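You operate a simulated robot arm through the tools that you are given. There is no shell and no other tool. Be economical: measure what you need, move in short steps, check, and stop when the job is done.

The job below is to be done with a simulated two-armed robot. You get a single attempt, and the scene is never put back.

TASK
On the top of table 3, fold the checked cloth in half, so that its two short edges meet.

It is judged by the outcome, as a careful person would: the job done as asked, and still so three seconds after it is handed in. It fails if anything else is knocked over, pushed out of place, dropped, spilled or broken. Flat cloth is picked up by pressing the open fingertips on it (5 to 10 N) and closing them slowly along it; thin cloth reads only 2 to 8 mm in the jaws.

THE ROBOT
Two 7-joint arms with two-finger parallel grippers on one trunk, on a base that drives. Base frame: it is fixed to the floor where the robot stands at the start and does not move with it; the origin is under the middle of the robot, x ahead of it, y to its left, z up. Lengths are in m, angles in degrees, forces in N, time in s.
The left shoulder is at the start at [0.07, 0.163, 1.07], the right one opposite. Places, roughly: top of table 3 [0.8, 0.9, 0.8]. Payload 3.43 kg a hand.
Tool frame (each hand has its own): the origin (TCP) lies between the finger pads and is the grasp point; the fingertips stand 0.034 m ahead of it; z points along the fingers, y is the line along which they close. The gripper opens to 0.128 m. The fingers are 0.024 m wide and 0.012 m thick; the gripper's body (0.048 by 0.13 m) begins 0.096 m behind the TCP.
Orientation is that of the tool frame in the base frame, as a unit quaternion [w, x, y, z]. With the fingers straight down and closing along the base's y, the tool's x points along the base's -x, its y along +y and its z along -z.

THE INTERFACE
- The arms move only by the tool jog_arm. It takes "left_motion", "right_motion" or both (then of equal length, played together; a hand with none holds still); each is a list of rows, each a list of 6 numbers: the shift along the tool's x, y, z in m, then the turn, a rotation vector about the tool's x, y, z in rad. In form: [[tx, ty, tz, ax, ay, az], ...]. A call has 1 to 10 rows; each row is the pose to reach, as a shift and turn from the pose commanded when the call began, along the tool's axes at that moment. "left_gripper" and "right_gripper" are, for a hand that has rows, the closure in counts, from 0 (fully open) to 255 (shut), set as the call begins (left out, the last holds). Each row takes 0.2 s and may step no farther than 0.05 m and 8.6 degrees from the row before; otherwise, or with a gripper value out of range, the whole call is refused. Where a pose cannot be reached the arm comes as near as it can. A force on the tool above 40 N (or 10 N above the force at the start of the call, whichever is more), or a blocked arm, ends the call early, and 0.2 s more pass. Each finger travels about 0.153 m/s and halts on what it meets, pressing with about 26 N; the grip force reading is that of the motor and also rises with nothing between the fingers. The clock runs only during rows and for 0.2 s after the last one: add rows that repeat a pose to give the fingers time. It gives the time, the measured TCP pose, the force on the tool (base axes), the opening and the grip force at its end, in the units of the frame above (readings bear some noise), with the torque about the TCP (base axes, N m) and any sound that the robot's microphone picked up.
- Cameras (640 x 400 px; columns grow to the right, rows downward): "scene" is now at [0.1275, -0, 1.2784]; the picture's right is [0.14, -0.99, 0.00], its down [-0.70, -0.10, -0.70] and it looks along [0.70, 0.10, -0.71] (base axes); focal length 249 px, centre (320, 200). "left" rides on the left gripper at [0.076, 0.011, -0.16] in its tool frame; the picture's right is [-0.15, 0.99, 0.00], its down [-0.88, -0.13, -0.46] and it looks along [-0.45, -0.07, 0.89] (tool axes); focal length 234 px, centre (320, 200). "right" rides on the right gripper at [0.076, -0.011, -0.16] in its tool frame; the picture's right is [0.15, 0.99, 0.00], its down [-0.88, 0.13, -0.46] and it looks along [-0.45, 0.07, 0.89] (tool axes); focal length 234 px, centre (320, 200). There is no depth. A picture from a camera that has moved, and an enlarged one, comes with that camera's place and axes in the base frame and with its lens. The place of the scene camera against the robot may be out by one fixed shift of up to 0.018 m in any direction.
- get_image(camera): a new picture of that camera. The clock stands still meanwhile.
- raise_lower(by): slides the trunk up (or, below 0, down) by that many m; the arms and the scene camera ride with it, the base frame stays. It gives what a move gives, with no picture.
- roll_base(legs): drives the robot by 1 to 6 legs, each [ahead, left, turn to the left] in m, m and degrees, along the robot's own axes; the way and the turn of a leg run together, so that a leg with both is an arc; at most 1.5 m and 180 degrees a leg. The arms and the cameras ride along, it lands a little off, and it stops where it bumps. It gives what a move gives.
- turn_head(pan, tilt): turns the head with the scene camera to pan (to the left, within 86 degrees either way) and tilt (down, from -29 to 69), counted from straight ahead of the robot. It gives what a move gives.
- enlarge(camera, box): a new picture of the part [left, top, right, bottom] of that camera's present view, enlarged. The clock stands still meanwhile.
- close_job(): hands the job in; it is judged then, once.

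Work in short steps. Places have to be worked out from the pictures, the camera data and where the tool is seen: move nearer, look again, correct. Check each grasp and each placing, and mend what went wrong. You have 120 turns and 100 pictures in all, those below and enlarged ones among them. Open the grippers and draw the arms clear of the work before you hand the job in, unless the task says otherwise; then end with one line.

The tools are called after "Emit:" by a JSON object that holds its "name" and its "arguments". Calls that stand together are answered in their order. jog_arm: Moves the arms, as the interface text tells. Its arguments: {"type":"object","properties":{"left_motion":{"type":"array"},"left_gripper":{"type":"number"},"right_motion":{"type":"array"},"right_gripper":{"type":"number"}},"required":[]} The other tools are called the same way: raise_lower (by) slides the trunk up or down; roll_base (legs) drives the base; turn_head (pan, tilt) turns the head that bears the scene camera; get_image (camera) takes a picture; enlarge (camera, box) takes an enlarged picture of a part of a camera's view; close_job () hands the job in.

At the start:

```text
t: 0.0
left_eef_pos: [0.4596, 0.3181, 0.9035]
left_ee_rot: [0.0, 0.0, 1.0, 0.0]
left_wrist_force: [0.2, -0.3, 0.8]
left_moment: [0.0, -0.06, 0.0]
left_finger_gap: 0.1283
left_finger_force: 0.1
right_eef_pos: [0.4918, -0.1704, 0.9435]
right_ee_rot: [0.0, 0.001, 1.0, 0.0]
right_wrist_force: [-0.8, -0.2, 0.0]
right_moment: [0.0, 0.01, 0.0]
right_finger_gap: 0.1278
right_finger_force: 0.0
trunk travel left (down, up): [-0.55, 0.39]
robot x, y, heading: [0.0014, 0.0029, -0.1]
head pan, tilt: [8.1, 45.2]
```

scene: 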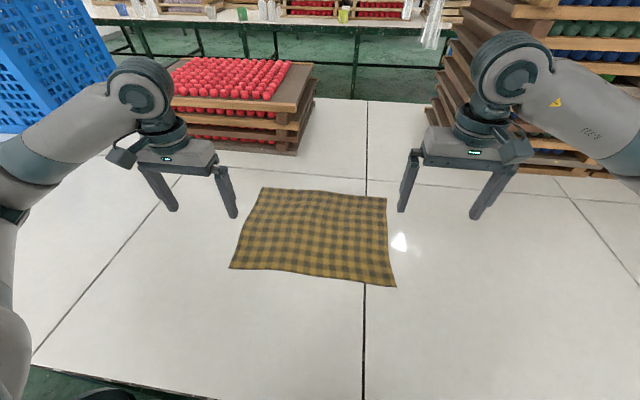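
right: 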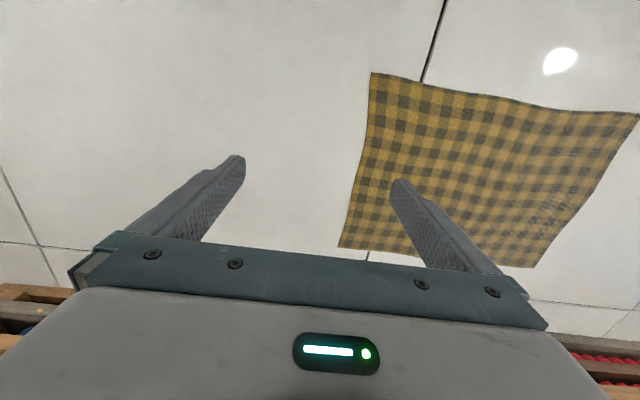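
left: 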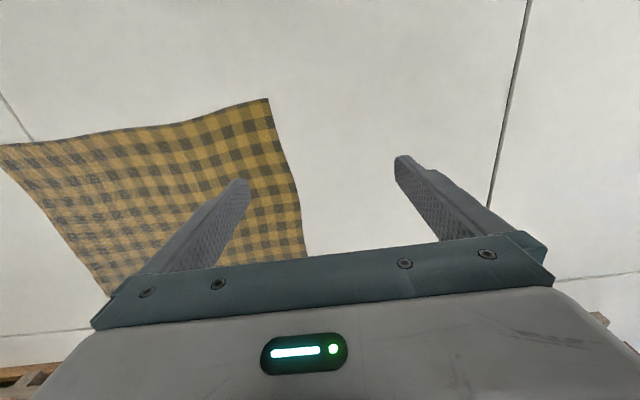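

The cloth ahead of me lies at about x 0.42–0.73, y −0.14–0.28, but table 3 is named at [0.8, 0.9]. I'll look to the left to see which table is table 3.

Emit:
{"name": "turn_head", "arguments": {"pan": 50, "tilt": 30}}

Emit:
{"name": "get_image", "arguments": {"camera": "scene"}}

```text
t: 1.1
left_eef_pos: [0.4604, 0.3168, 0.9032]
left_ee_rot: [0.0, 0.0, 1.0, 0.0]
left_wrist_force: [0.4, 0.2, 0.6]
left_moment: [0.01, 0.01, -0.02]
left_finger_gap: 0.1277
left_finger_force: 0.1
right_eef_pos: [0.493, -0.1708, 0.9417]
right_ee_rot: [-0.001, 0.0, 1.0, 0.0]
right_wrist_force: [0.0, 0.6, 0.3]
right_moment: [0.03, -0.02, 0.0]
right_finger_gap: 0.1278
right_finger_force: 0.2
trunk travel left (down, up): [-0.55, 0.39]
robot x, y, heading: [-0.0021, 0.0014, 0.2]
head pan, tilt: [50.0, 30.0]
```

```text
96 pictures are left
camera scene: at [0.1053, 0.0579, 1.3013], right [0.77, -0.64, 0.0], down [-0.32, -0.38, -0.87], along [0.56, 0.66, -0.5], focal length 249 px, centre (320, 200)
```

scene: 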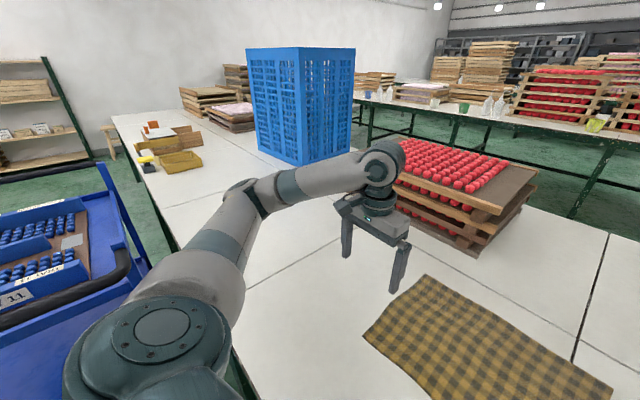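

The cloth lies on this same long table, so that is table 3. Its short edges run along x, at y≈0.28 and −0.14. I plan to hold the left edge with both hands, right hand on the far corner and left hand on the near one, and fold it over to the right. First I strafe a little left and re-aim the head.

Emit:
{"name": "roll_base", "arguments": {"legs": [[0, 0.14, 0]]}}

Emit:
{"name": "turn_head", "arguments": {"pan": 0, "tilt": 50}}

Emit:
{"name": "get_image", "arguments": {"camera": "scene"}}

Emit:
{"name": "get_image", "arguments": {"camera": "left"}}

Emit:
{"name": "get_image", "arguments": {"camera": "right"}}

```text
t: 2.4
left_eef_pos: [0.4591, 0.4583, 0.9038]
left_ee_rot: [0.0, -0.002, 1.0, 0.001]
left_wrist_force: [0.6, -0.4, 0.8]
left_moment: [0.01, 0.01, -0.03]
left_finger_gap: 0.1279
left_finger_force: 0.1
right_eef_pos: [0.4931, -0.0298, 0.9419]
right_ee_rot: [-0.001, -0.001, 1.0, 0.0]
right_wrist_force: [0.7, 0.5, -1.0]
right_moment: [-0.02, 0.01, -0.01]
right_finger_gap: 0.128
right_finger_force: 0.1
trunk travel left (down, up): [-0.55, 0.39]
robot x, y, heading: [0.0005, 0.1394, 0.2]
head pan, tilt: [50.0, 30.0]
```

```text
t: 3.6
left_eef_pos: [0.4587, 0.4589, 0.9037]
left_ee_rot: [0.0, -0.001, 1.0, 0.0]
left_wrist_force: [0.8, -0.3, -0.5]
left_moment: [0.0, -0.03, 0.02]
left_finger_gap: 0.1278
left_finger_force: 0.0
right_eef_pos: [0.4935, -0.0301, 0.9417]
right_ee_rot: [0.0, -0.001, 1.0, 0.0]
right_wrist_force: [0.4, 0.2, 0.4]
right_moment: [0.01, 0.02, 0.01]
right_finger_gap: 0.128
right_finger_force: 0.1
trunk travel left (down, up): [-0.55, 0.39]
robot x, y, heading: [0.0014, 0.1419, 0.0]
head pan, tilt: [0.0, 50.0]
```

```text
95 pictures are left
camera scene: at [0.1239, 0.1293, 1.2718], right [0.0, -1.0, 0.0], down [-0.77, 0.0, -0.64], along [0.64, 0.0, -0.77], focal length 249 px, centre (320, 200)
```

scene: 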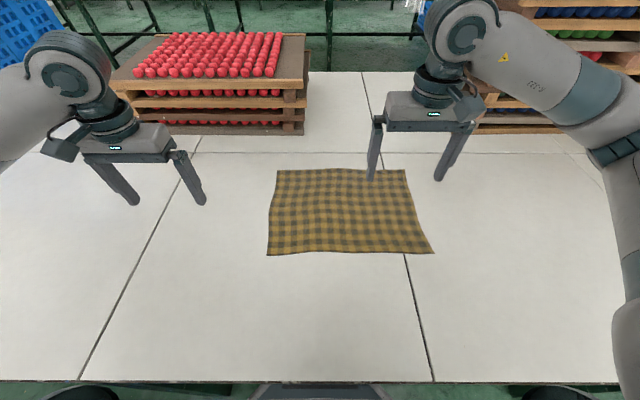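

```text
94 pictures are left
camera left: at [0.3826, 0.4687, 1.0635], right [0.14, 0.99, 0.0], down [0.88, -0.13, 0.46], along [0.45, -0.07, -0.89], focal length 234 px, centre (320, 200)
```

left: 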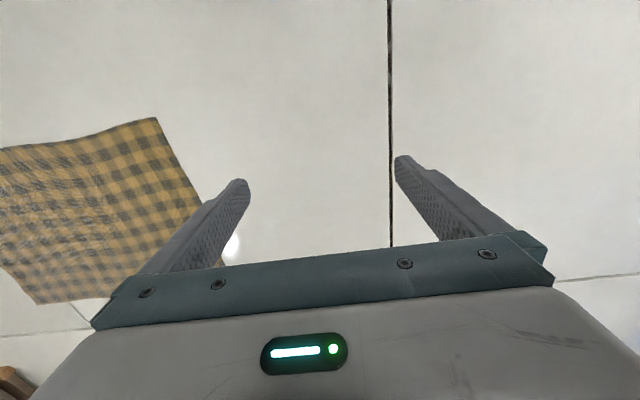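

```text
93 pictures are left
camera right: at [0.4167, -0.0411, 1.1024], right [-0.15, 0.99, 0.0], down [0.88, 0.13, 0.46], along [0.45, 0.07, -0.89], focal length 234 px, centre (320, 200)
```

right: 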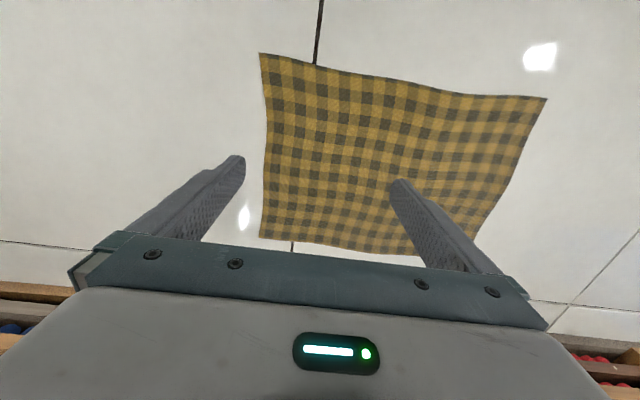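

Triangulating between the wrist cameras and the scene camera puts the table at about z≈0.755. The cloth's left edge is at y≈0.26, with x from 0.39 to 0.667. I move both hands above its corners, staying high, with the fingers part-closed to about 5 cm.

Emit:
{"name": "jog_arm", "arguments": {"left_motion": [[0.005, -0.027, 0, 0, 0, 0], [0.011, -0.055, 0, 0, 0, 0], [0.016, -0.082, 0, 0, 0, 0], [0.022, -0.11, 0.0, 0, 0, 0], [0.028, -0.137, 0.01, 0, 0, 0], [0.033, -0.165, 0.02, 0, 0, 0], [0.038, -0.192, 0.03, 0, 0, 0], [0.044, -0.22, 0.04, 0, 0, 0]], "right_motion": [[-0.025, 0.034, 0, 0, 0, 0], [-0.05, 0.067, 0, 0, 0, 0], [-0.075, 0.1, 0, 0, 0, 0], [-0.1, 0.134, 0.0, 0, 0, 0], [-0.12, 0.168, 0.02, 0, 0, 0], [-0.135, 0.2, 0.04, 0, 0, 0], [-0.145, 0.234, 0.06, 0, 0, 0], [-0.152, 0.268, 0.08, 0, 0, 0]], "left_gripper": 155, "right_gripper": 155}}

Emit:
{"name": "get_image", "arguments": {"camera": "scene"}}

Emit:
{"name": "get_image", "arguments": {"camera": "left"}}

Emit:
{"name": "get_image", "arguments": {"camera": "right"}}

```text
t: 5.4
left_eef_pos: [0.4175, 0.2359, 0.8634]
left_ee_rot: [-0.001, -0.002, 1.0, 0.0]
left_wrist_force: [0.5, 0.9, 0.9]
left_moment: [0.01, -0.01, -0.01]
left_finger_gap: 0.0501
left_finger_force: 0.1
right_eef_pos: [0.6446, 0.2387, 0.8588]
right_ee_rot: [-0.002, -0.001, 1.0, 0.0]
right_wrist_force: [1.2, -0.1, 0.9]
right_moment: [-0.03, 0.03, 0.04]
right_finger_gap: 0.0501
right_finger_force: 0.1
trunk travel left (down, up): [-0.55, 0.39]
robot x, y, heading: [-0.0054, 0.1392, 0.2]
head pan, tilt: [0.0, 50.0]
```

```text
92 pictures are left
camera scene: at [0.1246, 0.1295, 1.2717], right [0.0, -1.0, 0.0], down [-0.77, 0.0, -0.64], along [0.64, 0.0, -0.77], focal length 249 px, centre (320, 200)
```

scene: 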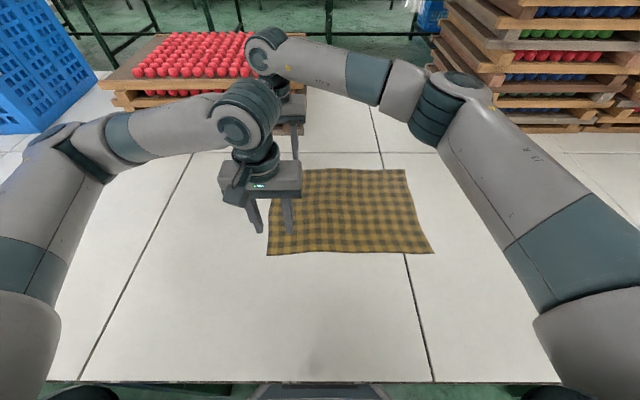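

```text
91 pictures are left
camera left: at [0.3409, 0.2473, 1.0233], right [0.14, 0.99, 0.0], down [0.88, -0.13, 0.45], along [0.45, -0.07, -0.89], focal length 234 px, centre (320, 200)
```

left: 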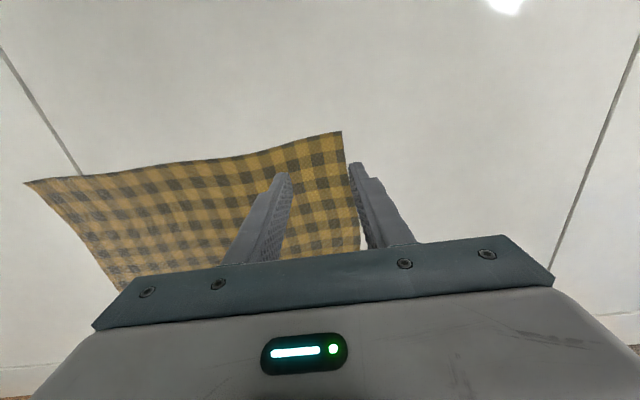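

```text
90 pictures are left
camera right: at [0.5677, 0.2278, 1.019], right [-0.15, 0.99, 0.0], down [0.88, 0.13, 0.45], along [0.45, 0.07, -0.89], focal length 234 px, centre (320, 200)
```

right: 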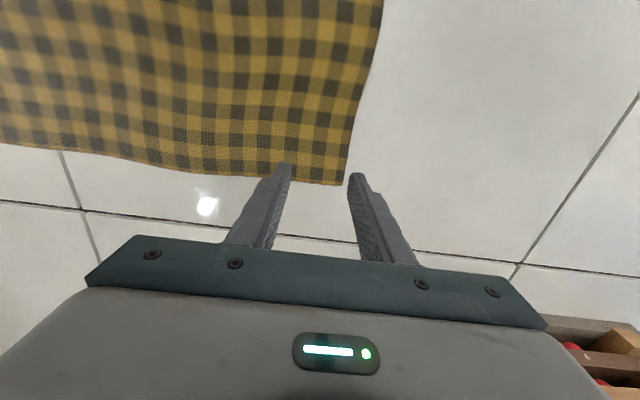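

The near corner reads (0.394, 0.264) and the far corner about (0.68, 0.272). I make small corrections, lower 5 cm, then look again to fix the table height.

Emit:
{"name": "jog_arm", "arguments": {"left_motion": [[0, 0.007, 0.02, 0, 0, 0], [0, 0.007, 0.05, 0, 0, 0], [0, 0.007, 0.05, 0, 0, 0]], "right_motion": [[-0.006, 0.011, 0.02, 0, 0, 0], [-0.006, 0.011, 0.048, 0, 0, 0], [-0.006, 0.011, 0.048, 0, 0, 0]]}}

Emit:
{"name": "get_image", "arguments": {"camera": "left"}}

Emit:
{"name": "get_image", "arguments": {"camera": "right"}}

```text
t: 6.2
left_eef_pos: [0.4156, 0.2444, 0.813]
left_ee_rot: [0.0, -0.001, 1.0, 0.0]
left_wrist_force: [-0.4, -0.4, -0.1]
left_moment: [0.01, 0.02, 0.0]
left_finger_gap: 0.0505
left_finger_force: 0.0
right_eef_pos: [0.6512, 0.2515, 0.8144]
right_ee_rot: [0.0, -0.002, 1.0, 0.0]
right_wrist_force: [-0.2, 0.4, 0.3]
right_moment: [0.04, -0.02, 0.01]
right_finger_gap: 0.0502
right_finger_force: 0.1
trunk travel left (down, up): [-0.55, 0.39]
robot x, y, heading: [-0.0001, 0.1407, -0.1]
head pan, tilt: [0.0, 50.0]
```

```text
89 pictures are left
camera left: at [0.3398, 0.2558, 0.9717], right [0.14, 0.99, 0.0], down [0.88, -0.13, 0.46], along [0.45, -0.07, -0.89], focal length 234 px, centre (320, 200)
```

left: 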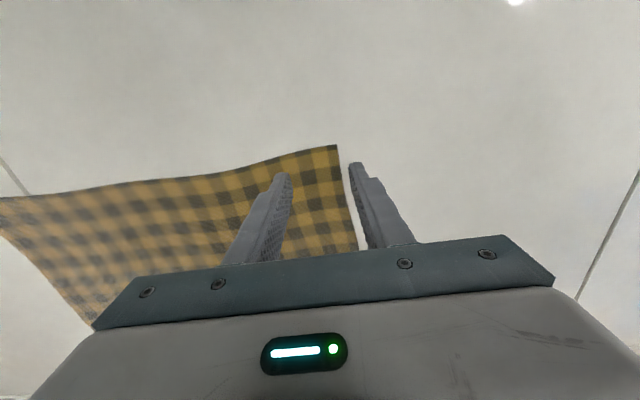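

```text
88 pictures are left
camera right: at [0.5752, 0.2404, 0.9733], right [-0.15, 0.99, 0.0], down [0.88, 0.13, 0.46], along [0.45, 0.07, -0.89], focal length 234 px, centre (320, 200)
```

right: 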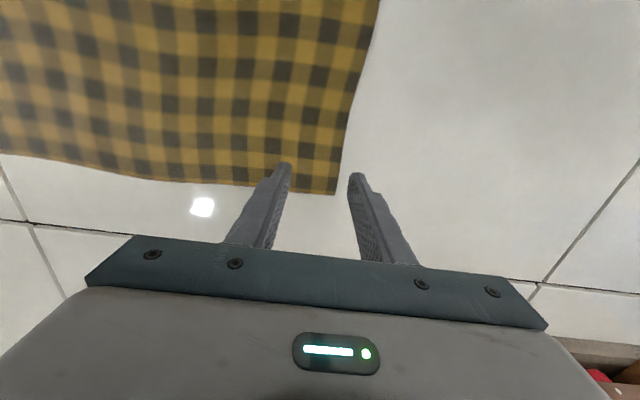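

The outer fingers sit about 4 mm outside the cloth edge, as I intended. Fingertips are at z≈0.779, so I lower carefully by 18 mm and read the forces.

Emit:
{"name": "jog_arm", "arguments": {"left_motion": [[0, 0, 0.008, 0, 0, 0], [0, 0, 0.014, 0, 0, 0], [0, 0, 0.018, 0, 0, 0]], "right_motion": [[0, 0, 0.008, 0, 0, 0], [0, 0, 0.014, 0, 0, 0], [0, 0, 0.018, 0, 0, 0]]}}

```text
t: 7.0
left_eef_pos: [0.4165, 0.2445, 0.7955]
left_ee_rot: [0.0, 0.0, 1.0, -0.001]
left_wrist_force: [-0.3, -0.2, 1.7]
left_moment: [0.01, -0.02, 0.03]
left_finger_gap: 0.0503
left_finger_force: 0.0
right_eef_pos: [0.6506, 0.2508, 0.7958]
right_ee_rot: [-0.001, 0.0, 1.0, 0.0]
right_wrist_force: [0.7, 0.2, -0.4]
right_moment: [0.04, -0.05, -0.03]
right_finger_gap: 0.0503
right_finger_force: 0.0
trunk travel left (down, up): [-0.55, 0.39]
robot x, y, heading: [-0.0018, 0.1406, 0.2]
head pan, tilt: [0.0, 50.0]
```

No contact yet. I go down another 8 mm and check.

Emit:
{"name": "jog_arm", "arguments": {"left_motion": [[0, 0, 0.003, 0, 0, 0], [0, 0, 0.006, 0, 0, 0], [0, 0, 0.008, 0, 0, 0]], "right_motion": [[0, 0, 0.003, 0, 0, 0], [0, 0, 0.006, 0, 0, 0], [0, 0, 0.008, 0, 0, 0]]}}

Emit:
{"name": "get_image", "arguments": {"camera": "left"}}

```text
t: 7.7
left_eef_pos: [0.4169, 0.243, 0.7945]
left_ee_rot: [0.005, -0.002, 1.0, -0.002]
left_wrist_force: [-4.4, 4.0, 23.7]
left_moment: [-0.58, 0.38, -0.11]
left_finger_gap: 0.0482
left_finger_force: 0.0
right_eef_pos: [0.6492, 0.2522, 0.7948]
right_ee_rot: [0.003, -0.001, 1.0, 0.001]
right_wrist_force: [-1.8, -0.4, 12.0]
right_moment: [-0.4, 0.13, -0.06]
right_finger_gap: 0.0507
right_finger_force: 0.2
trunk travel left (down, up): [-0.55, 0.39]
robot x, y, heading: [-0.0006, 0.1383, 0.3]
head pan, tilt: [0.0, 50.0]
stopped in row 3 (left hand): the force on the tool passed its limit (the readings are from after the stop); the commanded pose is now the measured one
```

```text
87 pictures are left
camera left: at [0.3381, 0.2557, 0.9536], right [0.14, 0.99, 0.0], down [0.88, -0.13, 0.47], along [0.46, -0.07, -0.88], focal length 234 px, centre (320, 200)
```

left: 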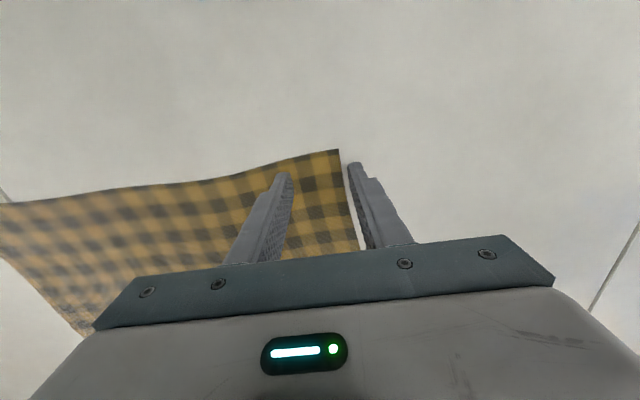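

Contact: the table is at z≈0.760, and I'm pressing 24 N on the left and 12 N on the right. I ease off a little to about 5–10 N and begin closing gently.

Emit:
{"name": "jog_arm", "arguments": {"left_motion": [[0, 0, -0.001, 0, 0, 0], [0, 0, -0.001, 0, 0, 0]], "right_motion": [[0, 0, -0.0003, 0, 0, 0], [0, 0, -0.0003, 0, 0, 0]]}}

```text
t: 8.3
left_eef_pos: [0.4157, 0.2434, 0.7956]
left_ee_rot: [0.005, -0.002, 1.0, -0.002]
left_wrist_force: [2.3, 3.5, 16.0]
left_moment: [-0.34, 0.09, 0.0]
left_finger_gap: 0.0482
left_finger_force: 0.1
right_eef_pos: [0.6509, 0.2517, 0.7951]
right_ee_rot: [0.003, -0.001, 1.0, 0.0]
right_wrist_force: [-3.7, -2.3, 22.5]
right_moment: [-0.78, 0.21, -0.2]
right_finger_gap: 0.0511
right_finger_force: 1.0
trunk travel left (down, up): [-0.55, 0.39]
robot x, y, heading: [0.0006, 0.1377, 0.6]
head pan, tilt: [0.0, 50.0]
```

Still a bit heavy at 16 and 22 N. I raise both by another millimetre or so.

Emit:
{"name": "jog_arm", "arguments": {"left_motion": [[0, 0, -0.001, 0, 0, 0], [0, 0, -0.001, 0, 0, 0]], "right_motion": [[0, 0, -0.0015, 0, 0, 0], [0, 0, -0.0015, 0, 0, 0]]}}

```text
t: 8.9
left_eef_pos: [0.4166, 0.2425, 0.7959]
left_ee_rot: [0.003, -0.002, 1.0, -0.002]
left_wrist_force: [-0.5, 2.4, 9.5]
left_moment: [-0.23, 0.14, -0.02]
left_finger_gap: 0.0487
left_finger_force: 0.0
right_eef_pos: [0.6505, 0.2518, 0.7953]
right_ee_rot: [0.004, -0.001, 1.0, 0.001]
right_wrist_force: [-3.3, -1.5, 17.5]
right_moment: [-0.59, 0.19, -0.05]
right_finger_gap: 0.0512
right_finger_force: 1.1
trunk travel left (down, up): [-0.55, 0.39]
robot x, y, heading: [0.0003, 0.1416, 0.2]
head pan, tilt: [0.0, 50.0]
```

The left is at 9.5 N, which is good. I raise the right by another 2 mm and start closing both in small increments.

Emit:
{"name": "jog_arm", "arguments": {"left_motion": [[0, 0, 0, 0, 0, 0], [0, 0, 0, 0, 0, 0]], "right_motion": [[0, 0, -0.002, 0, 0, 0], [0, 0, -0.002, 0, 0, 0]], "left_gripper": 175}}

Emit:
{"name": "get_image", "arguments": {"camera": "left"}}

```text
t: 9.5
left_eef_pos: [0.4169, 0.2423, 0.7957]
left_ee_rot: [0.004, -0.002, 1.0, -0.002]
left_wrist_force: [-3.4, 1.0, 14.4]
left_moment: [-0.28, 0.24, -0.05]
left_finger_gap: 0.0393
left_finger_force: 0.0
right_eef_pos: [0.6511, 0.2514, 0.7958]
right_ee_rot: [0.003, -0.001, 1.0, 0.0]
right_wrist_force: [-0.6, 0.4, 2.6]
right_moment: [-0.06, 0.0, 0.02]
right_finger_gap: 0.0503
right_finger_force: 0.1
trunk travel left (down, up): [-0.55, 0.39]
robot x, y, heading: [-0.003, 0.144, 0.2]
head pan, tilt: [0.0, 50.0]
```

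```text
86 pictures are left
camera left: at [0.3396, 0.255, 0.954], right [0.14, 0.99, 0.0], down [0.88, -0.13, 0.46], along [0.46, -0.07, -0.89], focal length 234 px, centre (320, 200)
```

left: 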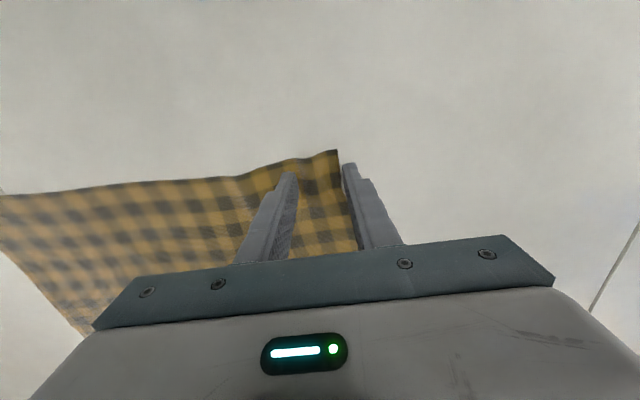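

The left outer finger is now at the cloth edge. I continue closing the left and start the right, pressing it slightly more.

Emit:
{"name": "jog_arm", "arguments": {"left_motion": [[0, 0, 0, 0, 0, 0], [0, 0, 0, 0, 0, 0]], "right_motion": [[0, 0, 0.001, 0, 0, 0], [0, 0, 0.001, 0, 0, 0]], "left_gripper": 200, "right_gripper": 175}}

Emit:
{"name": "enlarge", "arguments": {"camera": "left", "box": [200, 100, 440, 250]}}

Emit:
{"name": "enlarge", "arguments": {"camera": "right", "box": [200, 100, 440, 250]}}

```text
t: 10.1
left_eef_pos: [0.416, 0.2443, 0.7947]
left_ee_rot: [0.003, -0.004, 1.0, -0.002]
left_wrist_force: [1.1, -0.7, 11.6]
left_moment: [-0.27, 0.1, 0.01]
left_finger_gap: 0.0277
left_finger_force: 0.6
right_eef_pos: [0.6522, 0.2512, 0.7954]
right_ee_rot: [0.003, -0.001, 1.0, 0.002]
right_wrist_force: [-1.8, -0.1, 6.2]
right_moment: [-0.12, 0.08, -0.02]
right_finger_gap: 0.0401
right_finger_force: 0.0
trunk travel left (down, up): [-0.55, 0.39]
robot x, y, heading: [-0.0032, 0.139, 0.2]
head pan, tilt: [0.0, 50.0]
```

```text
2.67 times, centred on (320, 175) of left
camera zoom: at [0.3399, 0.2549, 0.9541], right [0.14, 0.99, 0.0], down [0.88, -0.12, 0.46], along [0.46, -0.07, -0.89], focal length 624 px, centre (320, 267)
```

zoom: 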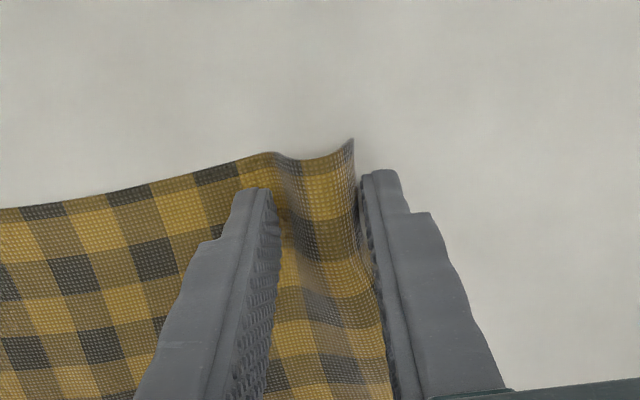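

```text
2.67 times, centred on (320, 175) of right
camera zoom: at [0.5747, 0.2397, 0.9553], right [-0.15, 0.99, 0.0], down [0.88, 0.13, 0.46], along [0.46, 0.07, -0.89], focal length 624 px, centre (320, 267)
```

zoom: 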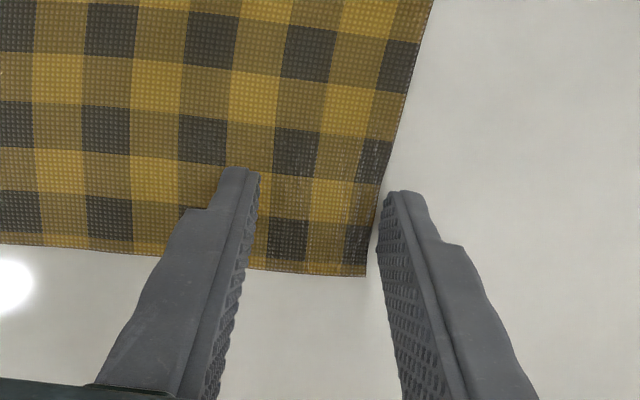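

Working as planned: the left edge is curling up against the outer finger. I continue closing both.

Emit:
{"name": "jog_arm", "arguments": {"left_motion": [[0, 0, 0, 0, 0, 0], [0, 0, 0, 0, 0, 0]], "right_motion": [[0, 0, 0.0005, 0, 0, 0], [0, 0, 0.0005, 0, 0, 0]], "left_gripper": 225, "right_gripper": 200}}

Emit:
{"name": "enlarge", "arguments": {"camera": "left", "box": [200, 100, 440, 250]}}

Emit:
{"name": "enlarge", "arguments": {"camera": "right", "box": [200, 100, 440, 250]}}

```text
t: 10.7
left_eef_pos: [0.4192, 0.2435, 0.7953]
left_ee_rot: [0.004, -0.003, 1.0, -0.001]
left_wrist_force: [1.7, 2.5, 11.9]
left_moment: [-0.07, 0.1, 0.03]
left_finger_gap: 0.0133
left_finger_force: 0.1
right_eef_pos: [0.6518, 0.2519, 0.7957]
right_ee_rot: [0.003, -0.001, 1.0, 0.001]
right_wrist_force: [0.0, 0.3, 11.8]
right_moment: [-0.2, -0.01, 0.0]
right_finger_gap: 0.028
right_finger_force: 0.0
trunk travel left (down, up): [-0.55, 0.39]
robot x, y, heading: [0.0006, 0.1401, 0.1]
head pan, tilt: [0.0, 50.0]
```

```text
2.67 times, centred on (320, 175) of left
camera zoom: at [0.3397, 0.2553, 0.9541], right [0.14, 0.99, 0.0], down [0.88, -0.12, 0.46], along [0.46, -0.07, -0.89], focal length 624 px, centre (320, 267)
```

zoom: 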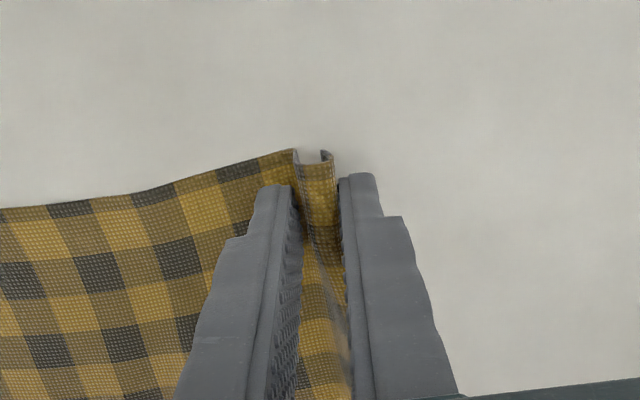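

```text
2.67 times, centred on (320, 175) of right
camera zoom: at [0.5749, 0.2396, 0.9552], right [-0.15, 0.99, 0.0], down [0.88, 0.13, 0.46], along [0.46, 0.07, -0.89], focal length 624 px, centre (320, 267)
```

zoom: 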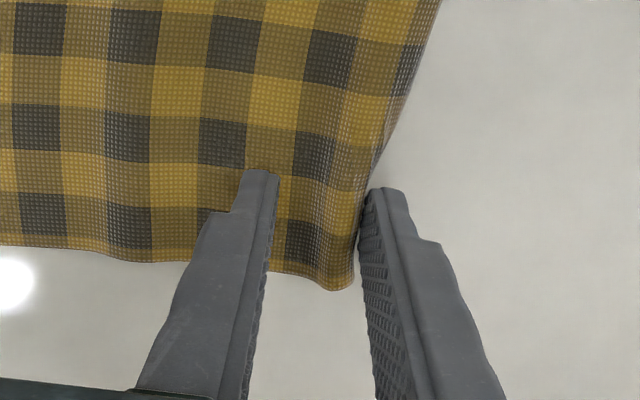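

The left is nearly pinched and the right edge is starting to curl. I keep closing.

Emit:
{"name": "jog_arm", "arguments": {"left_motion": [[0, 0, 0, 0, 0, 0], [0, 0, 0, 0, 0, 0], [0, 0, 0, 0, 0, 0]], "right_motion": [[0, 0, 0, 0, 0, 0], [0, 0, 0, 0, 0, 0], [0, 0, 0, 0, 0, 0]], "left_gripper": 255, "right_gripper": 228}}

Emit:
{"name": "enlarge", "arguments": {"camera": "left", "box": [200, 100, 440, 250]}}

Emit:
{"name": "enlarge", "arguments": {"camera": "right", "box": [200, 100, 440, 250]}}

```text
t: 11.5
left_eef_pos: [0.4173, 0.2425, 0.796]
left_ee_rot: [0.003, -0.002, 1.0, -0.003]
left_wrist_force: [1.7, -2.5, 9.5]
left_moment: [-0.12, 0.06, 0.02]
left_finger_gap: 0.0063
left_finger_force: 25.9
right_eef_pos: [0.6521, 0.2506, 0.7935]
right_ee_rot: [0.003, -0.001, 1.0, 0.0]
right_wrist_force: [1.3, 2.9, 13.8]
right_moment: [-0.08, -0.01, -0.01]
right_finger_gap: 0.0123
right_finger_force: 0.0
trunk travel left (down, up): [-0.55, 0.39]
robot x, y, heading: [0.0002, 0.1404, 0.1]
head pan, tilt: [0.0, 50.0]
```

```text
2.67 times, centred on (320, 175) of left
camera zoom: at [0.3394, 0.255, 0.9541], right [0.14, 0.99, 0.0], down [0.88, -0.12, 0.46], along [0.46, -0.07, -0.89], focal length 624 px, centre (320, 267)
```

zoom: 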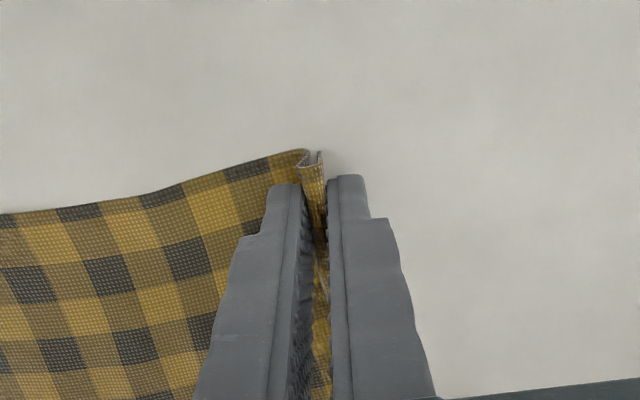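

```text
2.67 times, centred on (320, 175) of right
camera zoom: at [0.5746, 0.2396, 0.9551], right [-0.15, 0.99, 0.0], down [0.88, 0.13, 0.46], along [0.46, 0.07, -0.89], focal length 624 px, centre (320, 267)
```

zoom: 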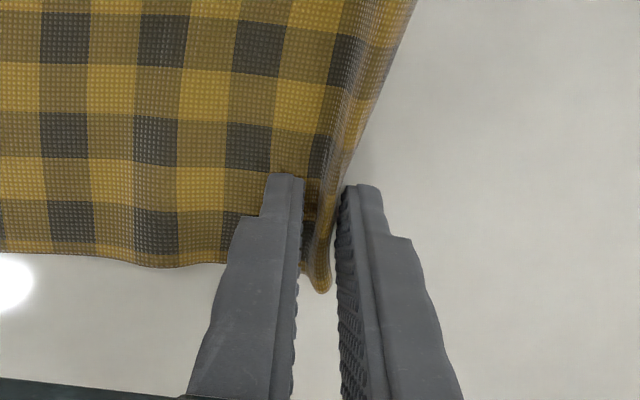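

The left grips at 6 mm with full force. I close the right fully.

Emit:
{"name": "jog_arm", "arguments": {"right_motion": [[0, 0, 0, 0, 0, 0], [0, 0, 0, 0, 0, 0], [0, 0, 0, 0, 0, 0]], "right_gripper": 255}}

Emit:
{"name": "enlarge", "arguments": {"camera": "right", "box": [200, 100, 440, 250]}}

```text
t: 12.3
left_eef_pos: [0.4169, 0.2423, 0.7952]
left_ee_rot: [0.004, -0.003, 1.0, -0.001]
left_wrist_force: [1.1, -1.2, 6.4]
left_moment: [-0.08, 0.03, 0.0]
left_finger_gap: 0.0062
left_finger_force: 26.2
right_eef_pos: [0.6503, 0.2508, 0.7947]
right_ee_rot: [0.002, 0.0, 1.0, 0.002]
right_wrist_force: [0.7, -2.0, 17.6]
right_moment: [-0.24, 0.06, 0.02]
right_finger_gap: 0.0028
right_finger_force: 25.6
trunk travel left (down, up): [-0.55, 0.39]
robot x, y, heading: [-0.0007, 0.1414, -0.0]
head pan, tilt: [0.0, 50.0]
```

```text
2.67 times, centred on (320, 175) of right
camera zoom: at [0.5746, 0.2388, 0.9551], right [-0.15, 0.99, 0.0], down [0.88, 0.13, 0.46], along [0.46, 0.07, -0.89], focal length 624 px, centre (320, 267)
```

zoom: 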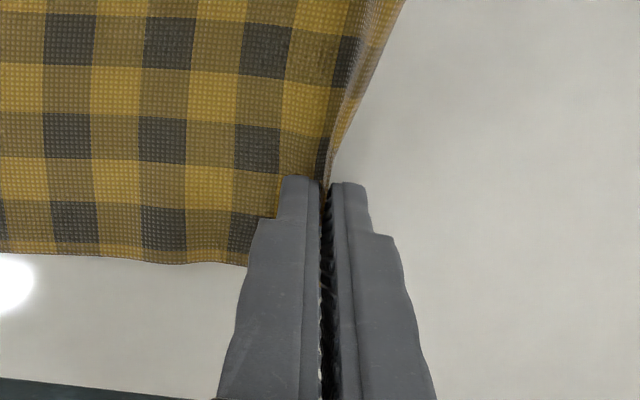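

The right reads 2.8 mm, so it's gripping at the very edge. I lift both by 5 cm with a slight move toward the fold, and look.

Emit:
{"name": "jog_arm", "arguments": {"left_motion": [[0, 0, -0.015, 0, 0, 0], [0, -0.002, -0.03, 0, 0, 0], [0, -0.006, -0.05, 0, 0, 0], [0, -0.006, -0.05, 0, 0, 0]], "right_motion": [[0, 0, -0.015, 0, 0, 0], [0, -0.002, -0.03, 0, 0, 0], [0, -0.006, -0.05, 0, 0, 0], [0, -0.006, -0.05, 0, 0, 0]]}}

Emit:
{"name": "get_image", "arguments": {"camera": "scene"}}

Emit:
{"name": "get_image", "arguments": {"camera": "left"}}

Emit:
{"name": "get_image", "arguments": {"camera": "right"}}

```text
t: 13.3
left_eef_pos: [0.4183, 0.2364, 0.8407]
left_ee_rot: [0.002, -0.002, 1.0, -0.002]
left_wrist_force: [-0.1, -0.3, 0.2]
left_moment: [0.03, 0.05, 0.02]
left_finger_gap: 0.0065
left_finger_force: 25.4
right_eef_pos: [0.653, 0.2462, 0.844]
right_ee_rot: [0.002, 0.0, 1.0, 0.001]
right_wrist_force: [-0.2, -0.3, -0.1]
right_moment: [-0.01, 0.04, 0.01]
right_finger_gap: 0.0027
right_finger_force: 26.4
trunk travel left (down, up): [-0.55, 0.39]
robot x, y, heading: [-0.0012, 0.1439, 0.3]
head pan, tilt: [0.0, 50.0]
```

```text
78 pictures are left
camera scene: at [0.1244, 0.1298, 1.2717], right [0.0, -1.0, 0.0], down [-0.77, 0.0, -0.64], along [0.64, 0.0, -0.77], focal length 249 px, centre (320, 200)
```

scene: 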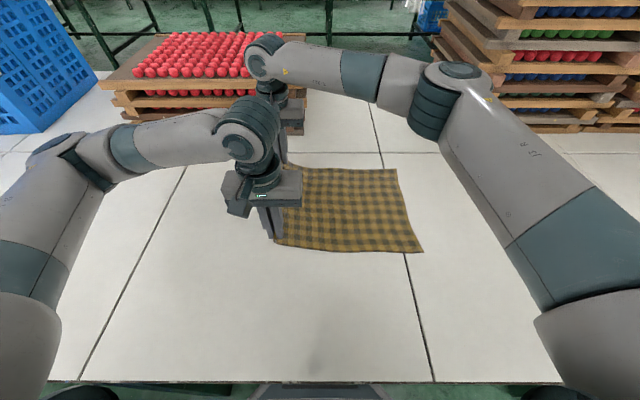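

```text
77 pictures are left
camera left: at [0.3404, 0.2487, 1.0003], right [0.14, 0.99, 0.0], down [0.88, -0.12, 0.46], along [0.46, -0.07, -0.89], focal length 234 px, centre (320, 200)
```

left: 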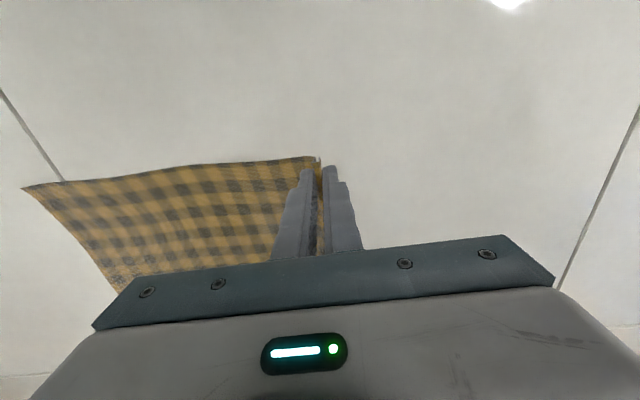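

```text
76 pictures are left
camera right: at [0.5755, 0.2338, 1.0046], right [-0.15, 0.99, 0.0], down [0.88, 0.13, 0.46], along [0.45, 0.07, -0.89], focal length 234 px, centre (320, 200)
```

right: 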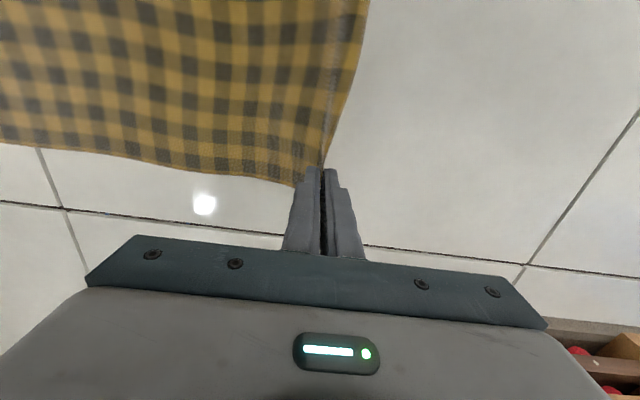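

Both hands hold the edge and the cloth lifts. I now raise it along an arc: up 10 cm more and toward the fold line at y≈0.10.

Emit:
{"name": "jog_arm", "arguments": {"left_motion": [[0, -0.01, -0.03, 0, 0, 0], [0, -0.03, -0.055, 0, 0, 0], [0, -0.055, -0.08, 0, 0, 0], [0, -0.085, -0.1, 0, 0, 0], [0, -0.115, -0.11, 0, 0, 0], [0, -0.14, -0.11, 0, 0, 0], [0, -0.14, -0.11, 0, 0, 0]], "right_motion": [[0, -0.01, -0.03, 0, 0, 0], [0, -0.03, -0.055, 0, 0, 0], [0, -0.055, -0.08, 0, 0, 0], [0, -0.085, -0.1, 0, 0, 0], [0, -0.115, -0.11, 0, 0, 0], [0, -0.14, -0.11, 0, 0, 0], [0, -0.14, -0.11, 0, 0, 0]]}}

Emit:
{"name": "get_image", "arguments": {"camera": "scene"}}

Emit:
{"name": "get_image", "arguments": {"camera": "right"}}

```text
t: 14.9
left_eef_pos: [0.4192, 0.0971, 0.9547]
left_ee_rot: [0.002, -0.003, 1.0, -0.003]
left_wrist_force: [-0.3, 0.4, 0.1]
left_moment: [-0.06, 0.0, -0.01]
left_finger_gap: 0.0061
left_finger_force: 26.0
right_eef_pos: [0.6511, 0.1072, 0.9543]
right_ee_rot: [0.002, -0.001, 1.0, 0.001]
right_wrist_force: [0.3, 0.2, 0.4]
right_moment: [-0.06, -0.01, 0.02]
right_finger_gap: 0.0025
right_finger_force: 26.0
trunk travel left (down, up): [-0.55, 0.39]
robot x, y, heading: [0.0019, 0.1393, 0.0]
head pan, tilt: [0.0, 50.0]
```

```text
75 pictures are left
camera scene: at [0.1242, 0.1307, 1.2717], right [0.0, -1.0, 0.0], down [-0.77, 0.0, -0.64], along [0.64, 0.0, -0.77], focal length 249 px, centre (320, 200)
```

scene: 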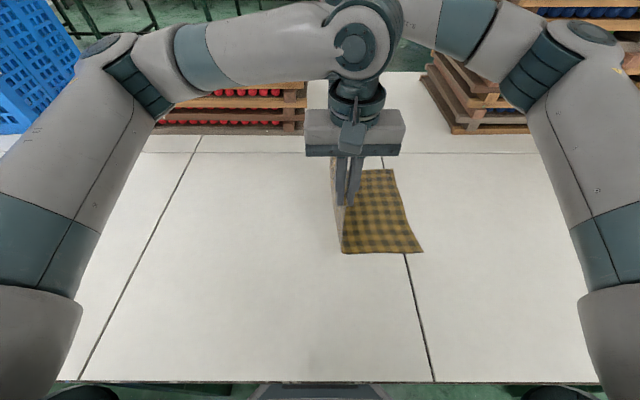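

```text
74 pictures are left
camera right: at [0.574, 0.0961, 1.1148], right [-0.15, 0.99, 0.0], down [0.88, 0.13, 0.46], along [0.45, 0.07, -0.89], focal length 234 px, centre (320, 200)
```

right: 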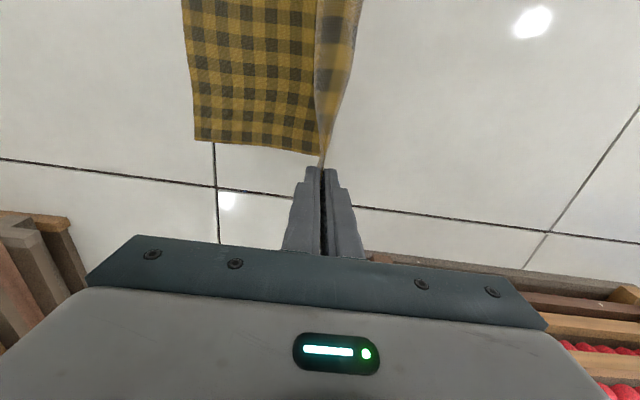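

Very clean so far. The right edge now sits at y≈−0.078 and the fold line at about 0.11. I lower slightly for slack and carry on right, with the base strafing in short steps.

Emit:
{"name": "jog_arm", "arguments": {"left_motion": [[0, -0.015, 0.01, 0, 0, 0], [0, -0.03, 0.025, 0, 0, 0]], "right_motion": [[0, -0.015, 0.01, 0, 0, 0], [0, -0.03, 0.025, 0, 0, 0]]}}

Emit:
{"name": "roll_base", "arguments": {"legs": [[0, -0.05, 0]]}}

Emit:
{"name": "jog_arm", "arguments": {"left_motion": [[0, -0.005, 0.015, -0.14, 0, 0], [0, -0.01, 0.03, -0.28, 0, 0]], "right_motion": [[0, -0.005, 0.015, -0.14, 0, 0], [0, -0.01, 0.03, -0.28, 0, 0]]}}

Emit:
{"name": "get_image", "arguments": {"camera": "scene"}}

```text
t: 15.5
left_eef_pos: [0.4198, 0.0671, 0.9286]
left_ee_rot: [0.002, -0.002, 1.0, -0.001]
left_wrist_force: [-0.5, 0.2, -0.3]
left_moment: [0.01, 0.03, 0.0]
left_finger_gap: 0.0062
left_finger_force: 26.0
right_eef_pos: [0.6514, 0.0778, 0.9292]
right_ee_rot: [0.002, -0.001, 1.0, 0.001]
right_wrist_force: [-0.8, -1.2, 0.1]
right_moment: [0.02, -0.04, 0.01]
right_finger_gap: 0.0023
right_finger_force: 25.7
trunk travel left (down, up): [-0.55, 0.39]
robot x, y, heading: [-0.0015, 0.1393, 0.3]
head pan, tilt: [0.0, 50.0]
```

```text
t: 16.4
left_eef_pos: [0.4199, 0.0174, 0.9276]
left_ee_rot: [0.003, -0.002, 1.0, -0.001]
left_wrist_force: [0.3, 0.3, -0.1]
left_moment: [0.1, -0.02, 0.0]
left_finger_gap: 0.0061
left_finger_force: 26.4
right_eef_pos: [0.6511, 0.0291, 0.9287]
right_ee_rot: [0.002, -0.001, 1.0, 0.001]
right_wrist_force: [0.1, -0.3, -0.1]
right_moment: [0.04, 0.0, 0.03]
right_finger_gap: 0.0024
right_finger_force: 26.0
trunk travel left (down, up): [-0.55, 0.39]
robot x, y, heading: [-0.0029, 0.0934, 0.3]
head pan, tilt: [0.0, 50.0]
```

```text
t: 17.0
left_eef_pos: [0.4187, 0.0066, 0.8969]
left_ee_rot: [0.002, -0.003, 0.99, 0.139]
left_wrist_force: [-0.2, -0.6, -0.1]
left_moment: [0.02, 0.01, -0.02]
left_finger_gap: 0.0053
left_finger_force: 26.3
right_eef_pos: [0.651, 0.0175, 0.8993]
right_ee_rot: [0.002, -0.001, 0.99, 0.141]
right_wrist_force: [0.1, -0.1, -0.2]
right_moment: [-0.02, 0.02, 0.01]
right_finger_gap: 0.0024
right_finger_force: 25.6
trunk travel left (down, up): [-0.55, 0.39]
robot x, y, heading: [0.0013, 0.0887, 0.1]
head pan, tilt: [0.0, 50.0]
```

```text
73 pictures are left
camera scene: at [0.1246, 0.0772, 1.2718], right [0.0, -1.0, 0.0], down [-0.77, 0.0, -0.64], along [0.64, 0.0, -0.77], focal length 249 px, centre (320, 200)
```

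scene: 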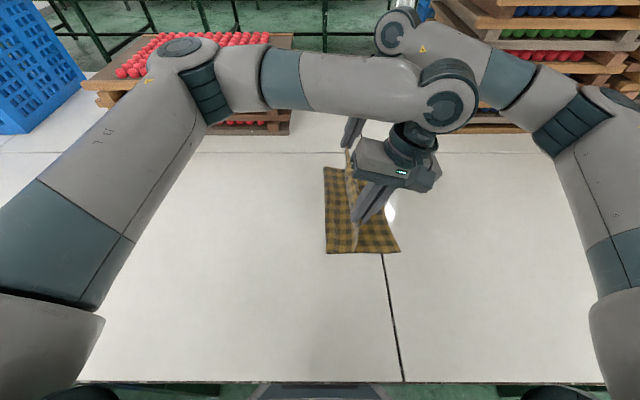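

All going well and the tilt is in the right sense. I strafe the base another 5 cm right and read the poses.

Emit:
{"name": "roll_base", "arguments": {"legs": [[0, -0.05, 0]]}}

Emit:
{"name": "get_image", "arguments": {"camera": "scene"}}

Emit:
{"name": "get_image", "arguments": {"camera": "right"}}

Emit:
{"name": "get_image", "arguments": {"camera": "left"}}

```text
t: 17.9
left_eef_pos: [0.4187, -0.0423, 0.8979]
left_ee_rot: [0.002, -0.002, 0.99, 0.139]
left_wrist_force: [0.2, -0.6, -0.3]
left_moment: [0.05, -0.01, 0.04]
left_finger_gap: 0.0054
left_finger_force: 26.1
right_eef_pos: [0.6514, -0.0306, 0.899]
right_ee_rot: [0.002, 0.0, 0.99, 0.141]
right_wrist_force: [-0.5, -0.7, -0.3]
right_moment: [-0.01, 0.01, 0.04]
right_finger_gap: 0.0024
right_finger_force: 25.3
trunk travel left (down, up): [-0.55, 0.39]
robot x, y, heading: [0.0024, 0.0425, -0.2]
head pan, tilt: [0.0, 50.0]
```

```text
72 pictures are left
camera scene: at [0.1244, 0.0296, 1.2718], right [0.0, -1.0, 0.0], down [-0.77, 0.0, -0.64], along [0.64, 0.0, -0.77], focal length 249 px, centre (320, 200)
```

scene: 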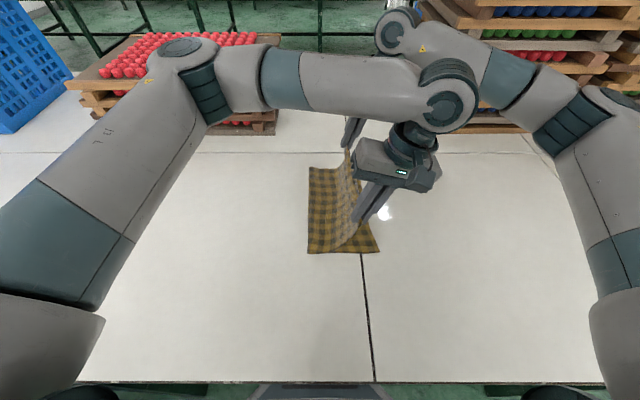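

```text
71 pictures are left
camera right: at [0.5741, -0.0869, 1.0502], right [-0.15, 0.95, 0.28], down [0.88, 0.0, 0.48], along [0.45, 0.31, -0.83], focal length 234 px, centre (320, 200)
```

right: 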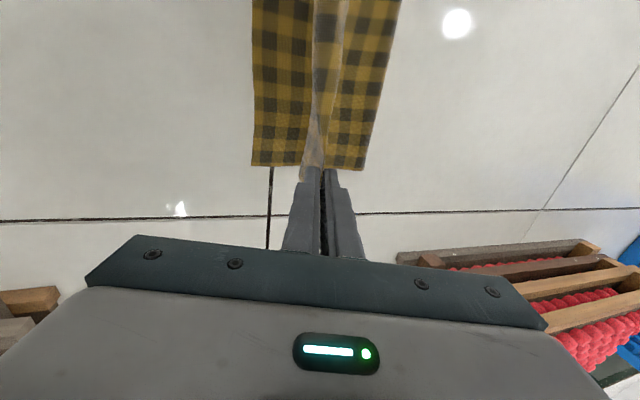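

```text
70 pictures are left
camera left: at [0.3414, -0.0748, 1.0539], right [0.14, 0.95, 0.27], down [0.88, -0.25, 0.41], along [0.46, 0.18, -0.87], focal length 234 px, centre (320, 200)
```

left: 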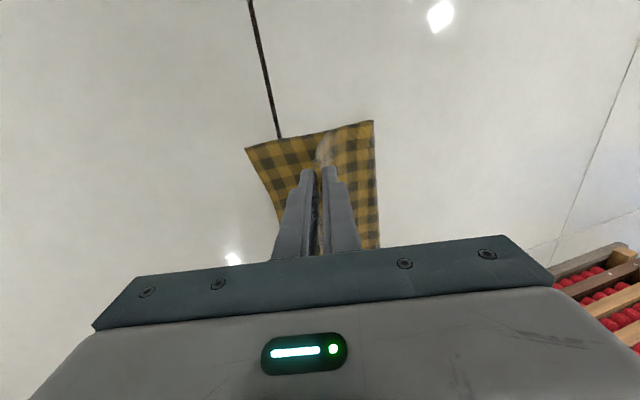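

Bottom right edge: y≈−0.093 near, −0.077 far. I lower along the arc toward it, increasing the tilt to about 31°, and stop about 80% of the way to check.

Emit:
{"name": "jog_arm", "arguments": {"left_motion": [[0, -0.016, 0.015, -0.07, 0, 0], [0, -0.033, 0.031, -0.14, 0, 0], [0, -0.049, 0.046, -0.2, 0, 0], [0, -0.065, 0.06, -0.27, 0, 0], [0, -0.065, 0.06, -0.27, 0, 0]], "right_motion": [[0, -0.015, 0.016, -0.07, 0, 0], [0, -0.031, 0.032, -0.14, 0, 0], [0, -0.046, 0.048, -0.2, 0, 0], [0, -0.061, 0.062, -0.27, 0, 0], [0, -0.061, 0.062, -0.27, 0, 0]]}}

Emit:
{"name": "get_image", "arguments": {"camera": "scene"}}

Emit:
{"name": "get_image", "arguments": {"camera": "right"}}

Emit:
{"name": "get_image", "arguments": {"camera": "left"}}

```text
t: 19.1
left_eef_pos: [0.4206, -0.0862, 0.8219]
left_ee_rot: [0.003, -0.003, 0.963, 0.271]
left_wrist_force: [0.0, -0.7, 0.2]
left_moment: [-0.04, 0.02, -0.04]
left_finger_gap: 0.0054
left_finger_force: 26.3
right_eef_pos: [0.6503, -0.0734, 0.8228]
right_ee_rot: [0.0, -0.002, 0.962, 0.272]
right_wrist_force: [-0.1, 0.3, 1.1]
right_moment: [-0.03, 0.03, 0.0]
right_finger_gap: 0.0025
right_finger_force: 26.1
trunk travel left (down, up): [-0.55, 0.39]
robot x, y, heading: [0.0004, 0.0399, 0.1]
head pan, tilt: [0.0, 50.0]
```

```text
69 pictures are left
camera scene: at [0.1243, 0.0324, 1.2718], right [0.0, -1.0, 0.0], down [-0.77, 0.0, -0.64], along [0.64, 0.0, -0.77], focal length 249 px, centre (320, 200)
```

scene: 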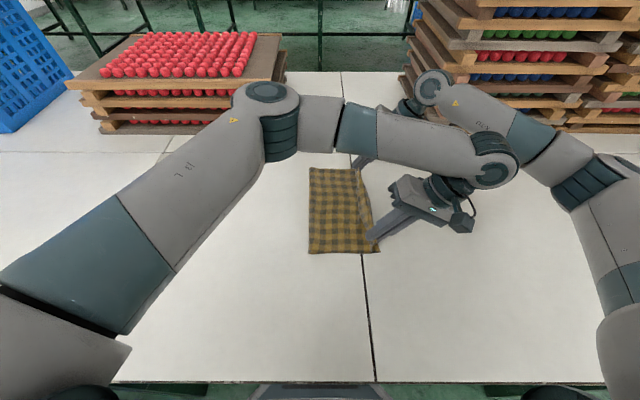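

```text
68 pictures are left
camera right: at [0.573, -0.1661, 0.9539], right [-0.15, 0.84, 0.52], down [0.88, -0.13, 0.46], along [0.45, 0.52, -0.72], focal length 234 px, centre (320, 200)
```

right: 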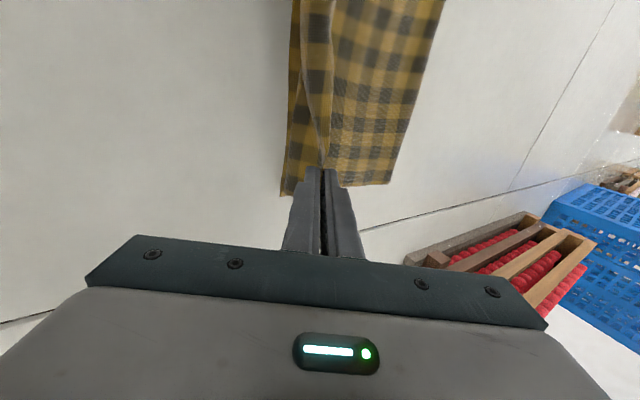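

```text
67 pictures are left
camera left: at [0.3435, -0.1591, 0.9628], right [0.14, 0.85, 0.52], down [0.88, -0.34, 0.33], along [0.45, 0.41, -0.79], focal length 234 px, centre (320, 200)
```

left: 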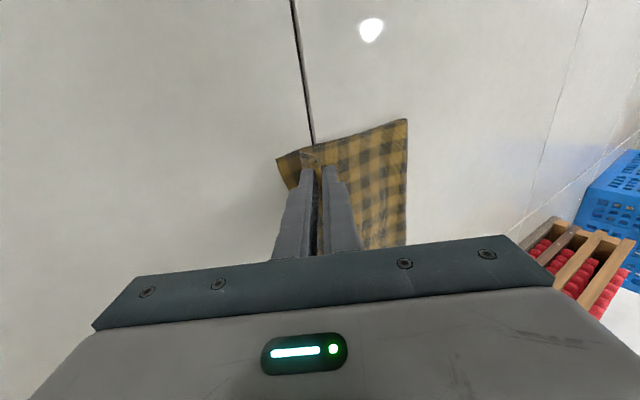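

Bottom right edge confirmed at y≈−0.091 near and −0.073 far. I zoom in on the fingers to see how far the top edge extends.

Emit:
{"name": "enlarge", "arguments": {"camera": "left", "box": [240, 100, 432, 220]}}

Emit:
{"name": "enlarge", "arguments": {"camera": "right", "box": [230, 100, 422, 220]}}

Emit:
{"name": "enlarge", "arguments": {"camera": "scene", "box": [290, 150, 450, 270]}}

```text
3.33 times, centred on (336, 160) of left
camera zoom: at [0.3435, -0.1591, 0.9628], right [0.14, 0.85, 0.52], down [0.88, -0.34, 0.33], along [0.45, 0.41, -0.79], focal length 781 px, centre (267, 333)
```

zoom: 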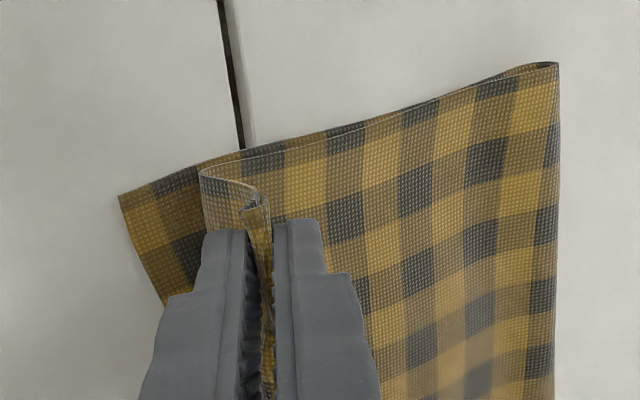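

```text
3.33 times, centred on (326, 160) of right
camera zoom: at [0.573, -0.1661, 0.9539], right [-0.15, 0.84, 0.52], down [0.88, -0.13, 0.46], along [0.45, 0.52, -0.72], focal length 781 px, centre (300, 333)
```

zoom: 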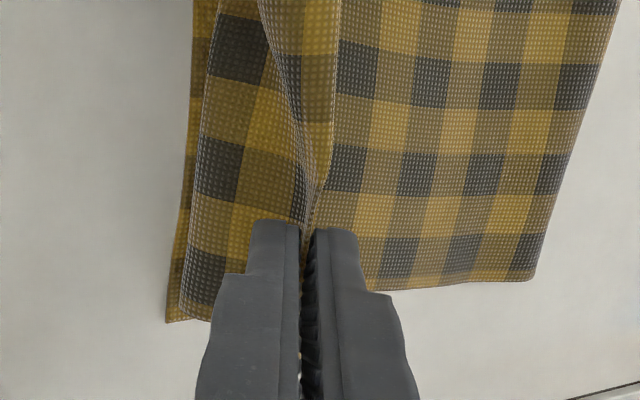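

```text
3.33 times, centred on (370, 210) of scene
camera zoom: at [0.1243, 0.0324, 1.2718], right [0.0, -1.0, 0.0], down [-0.77, 0.0, -0.64], along [0.64, 0.0, -0.77], focal length 831 px, centre (153, 167)
```

zoom: 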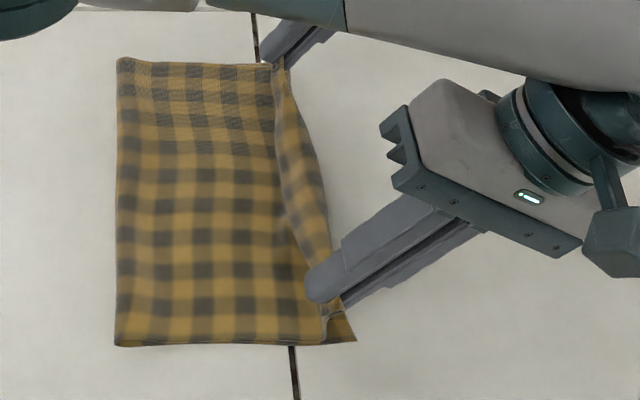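

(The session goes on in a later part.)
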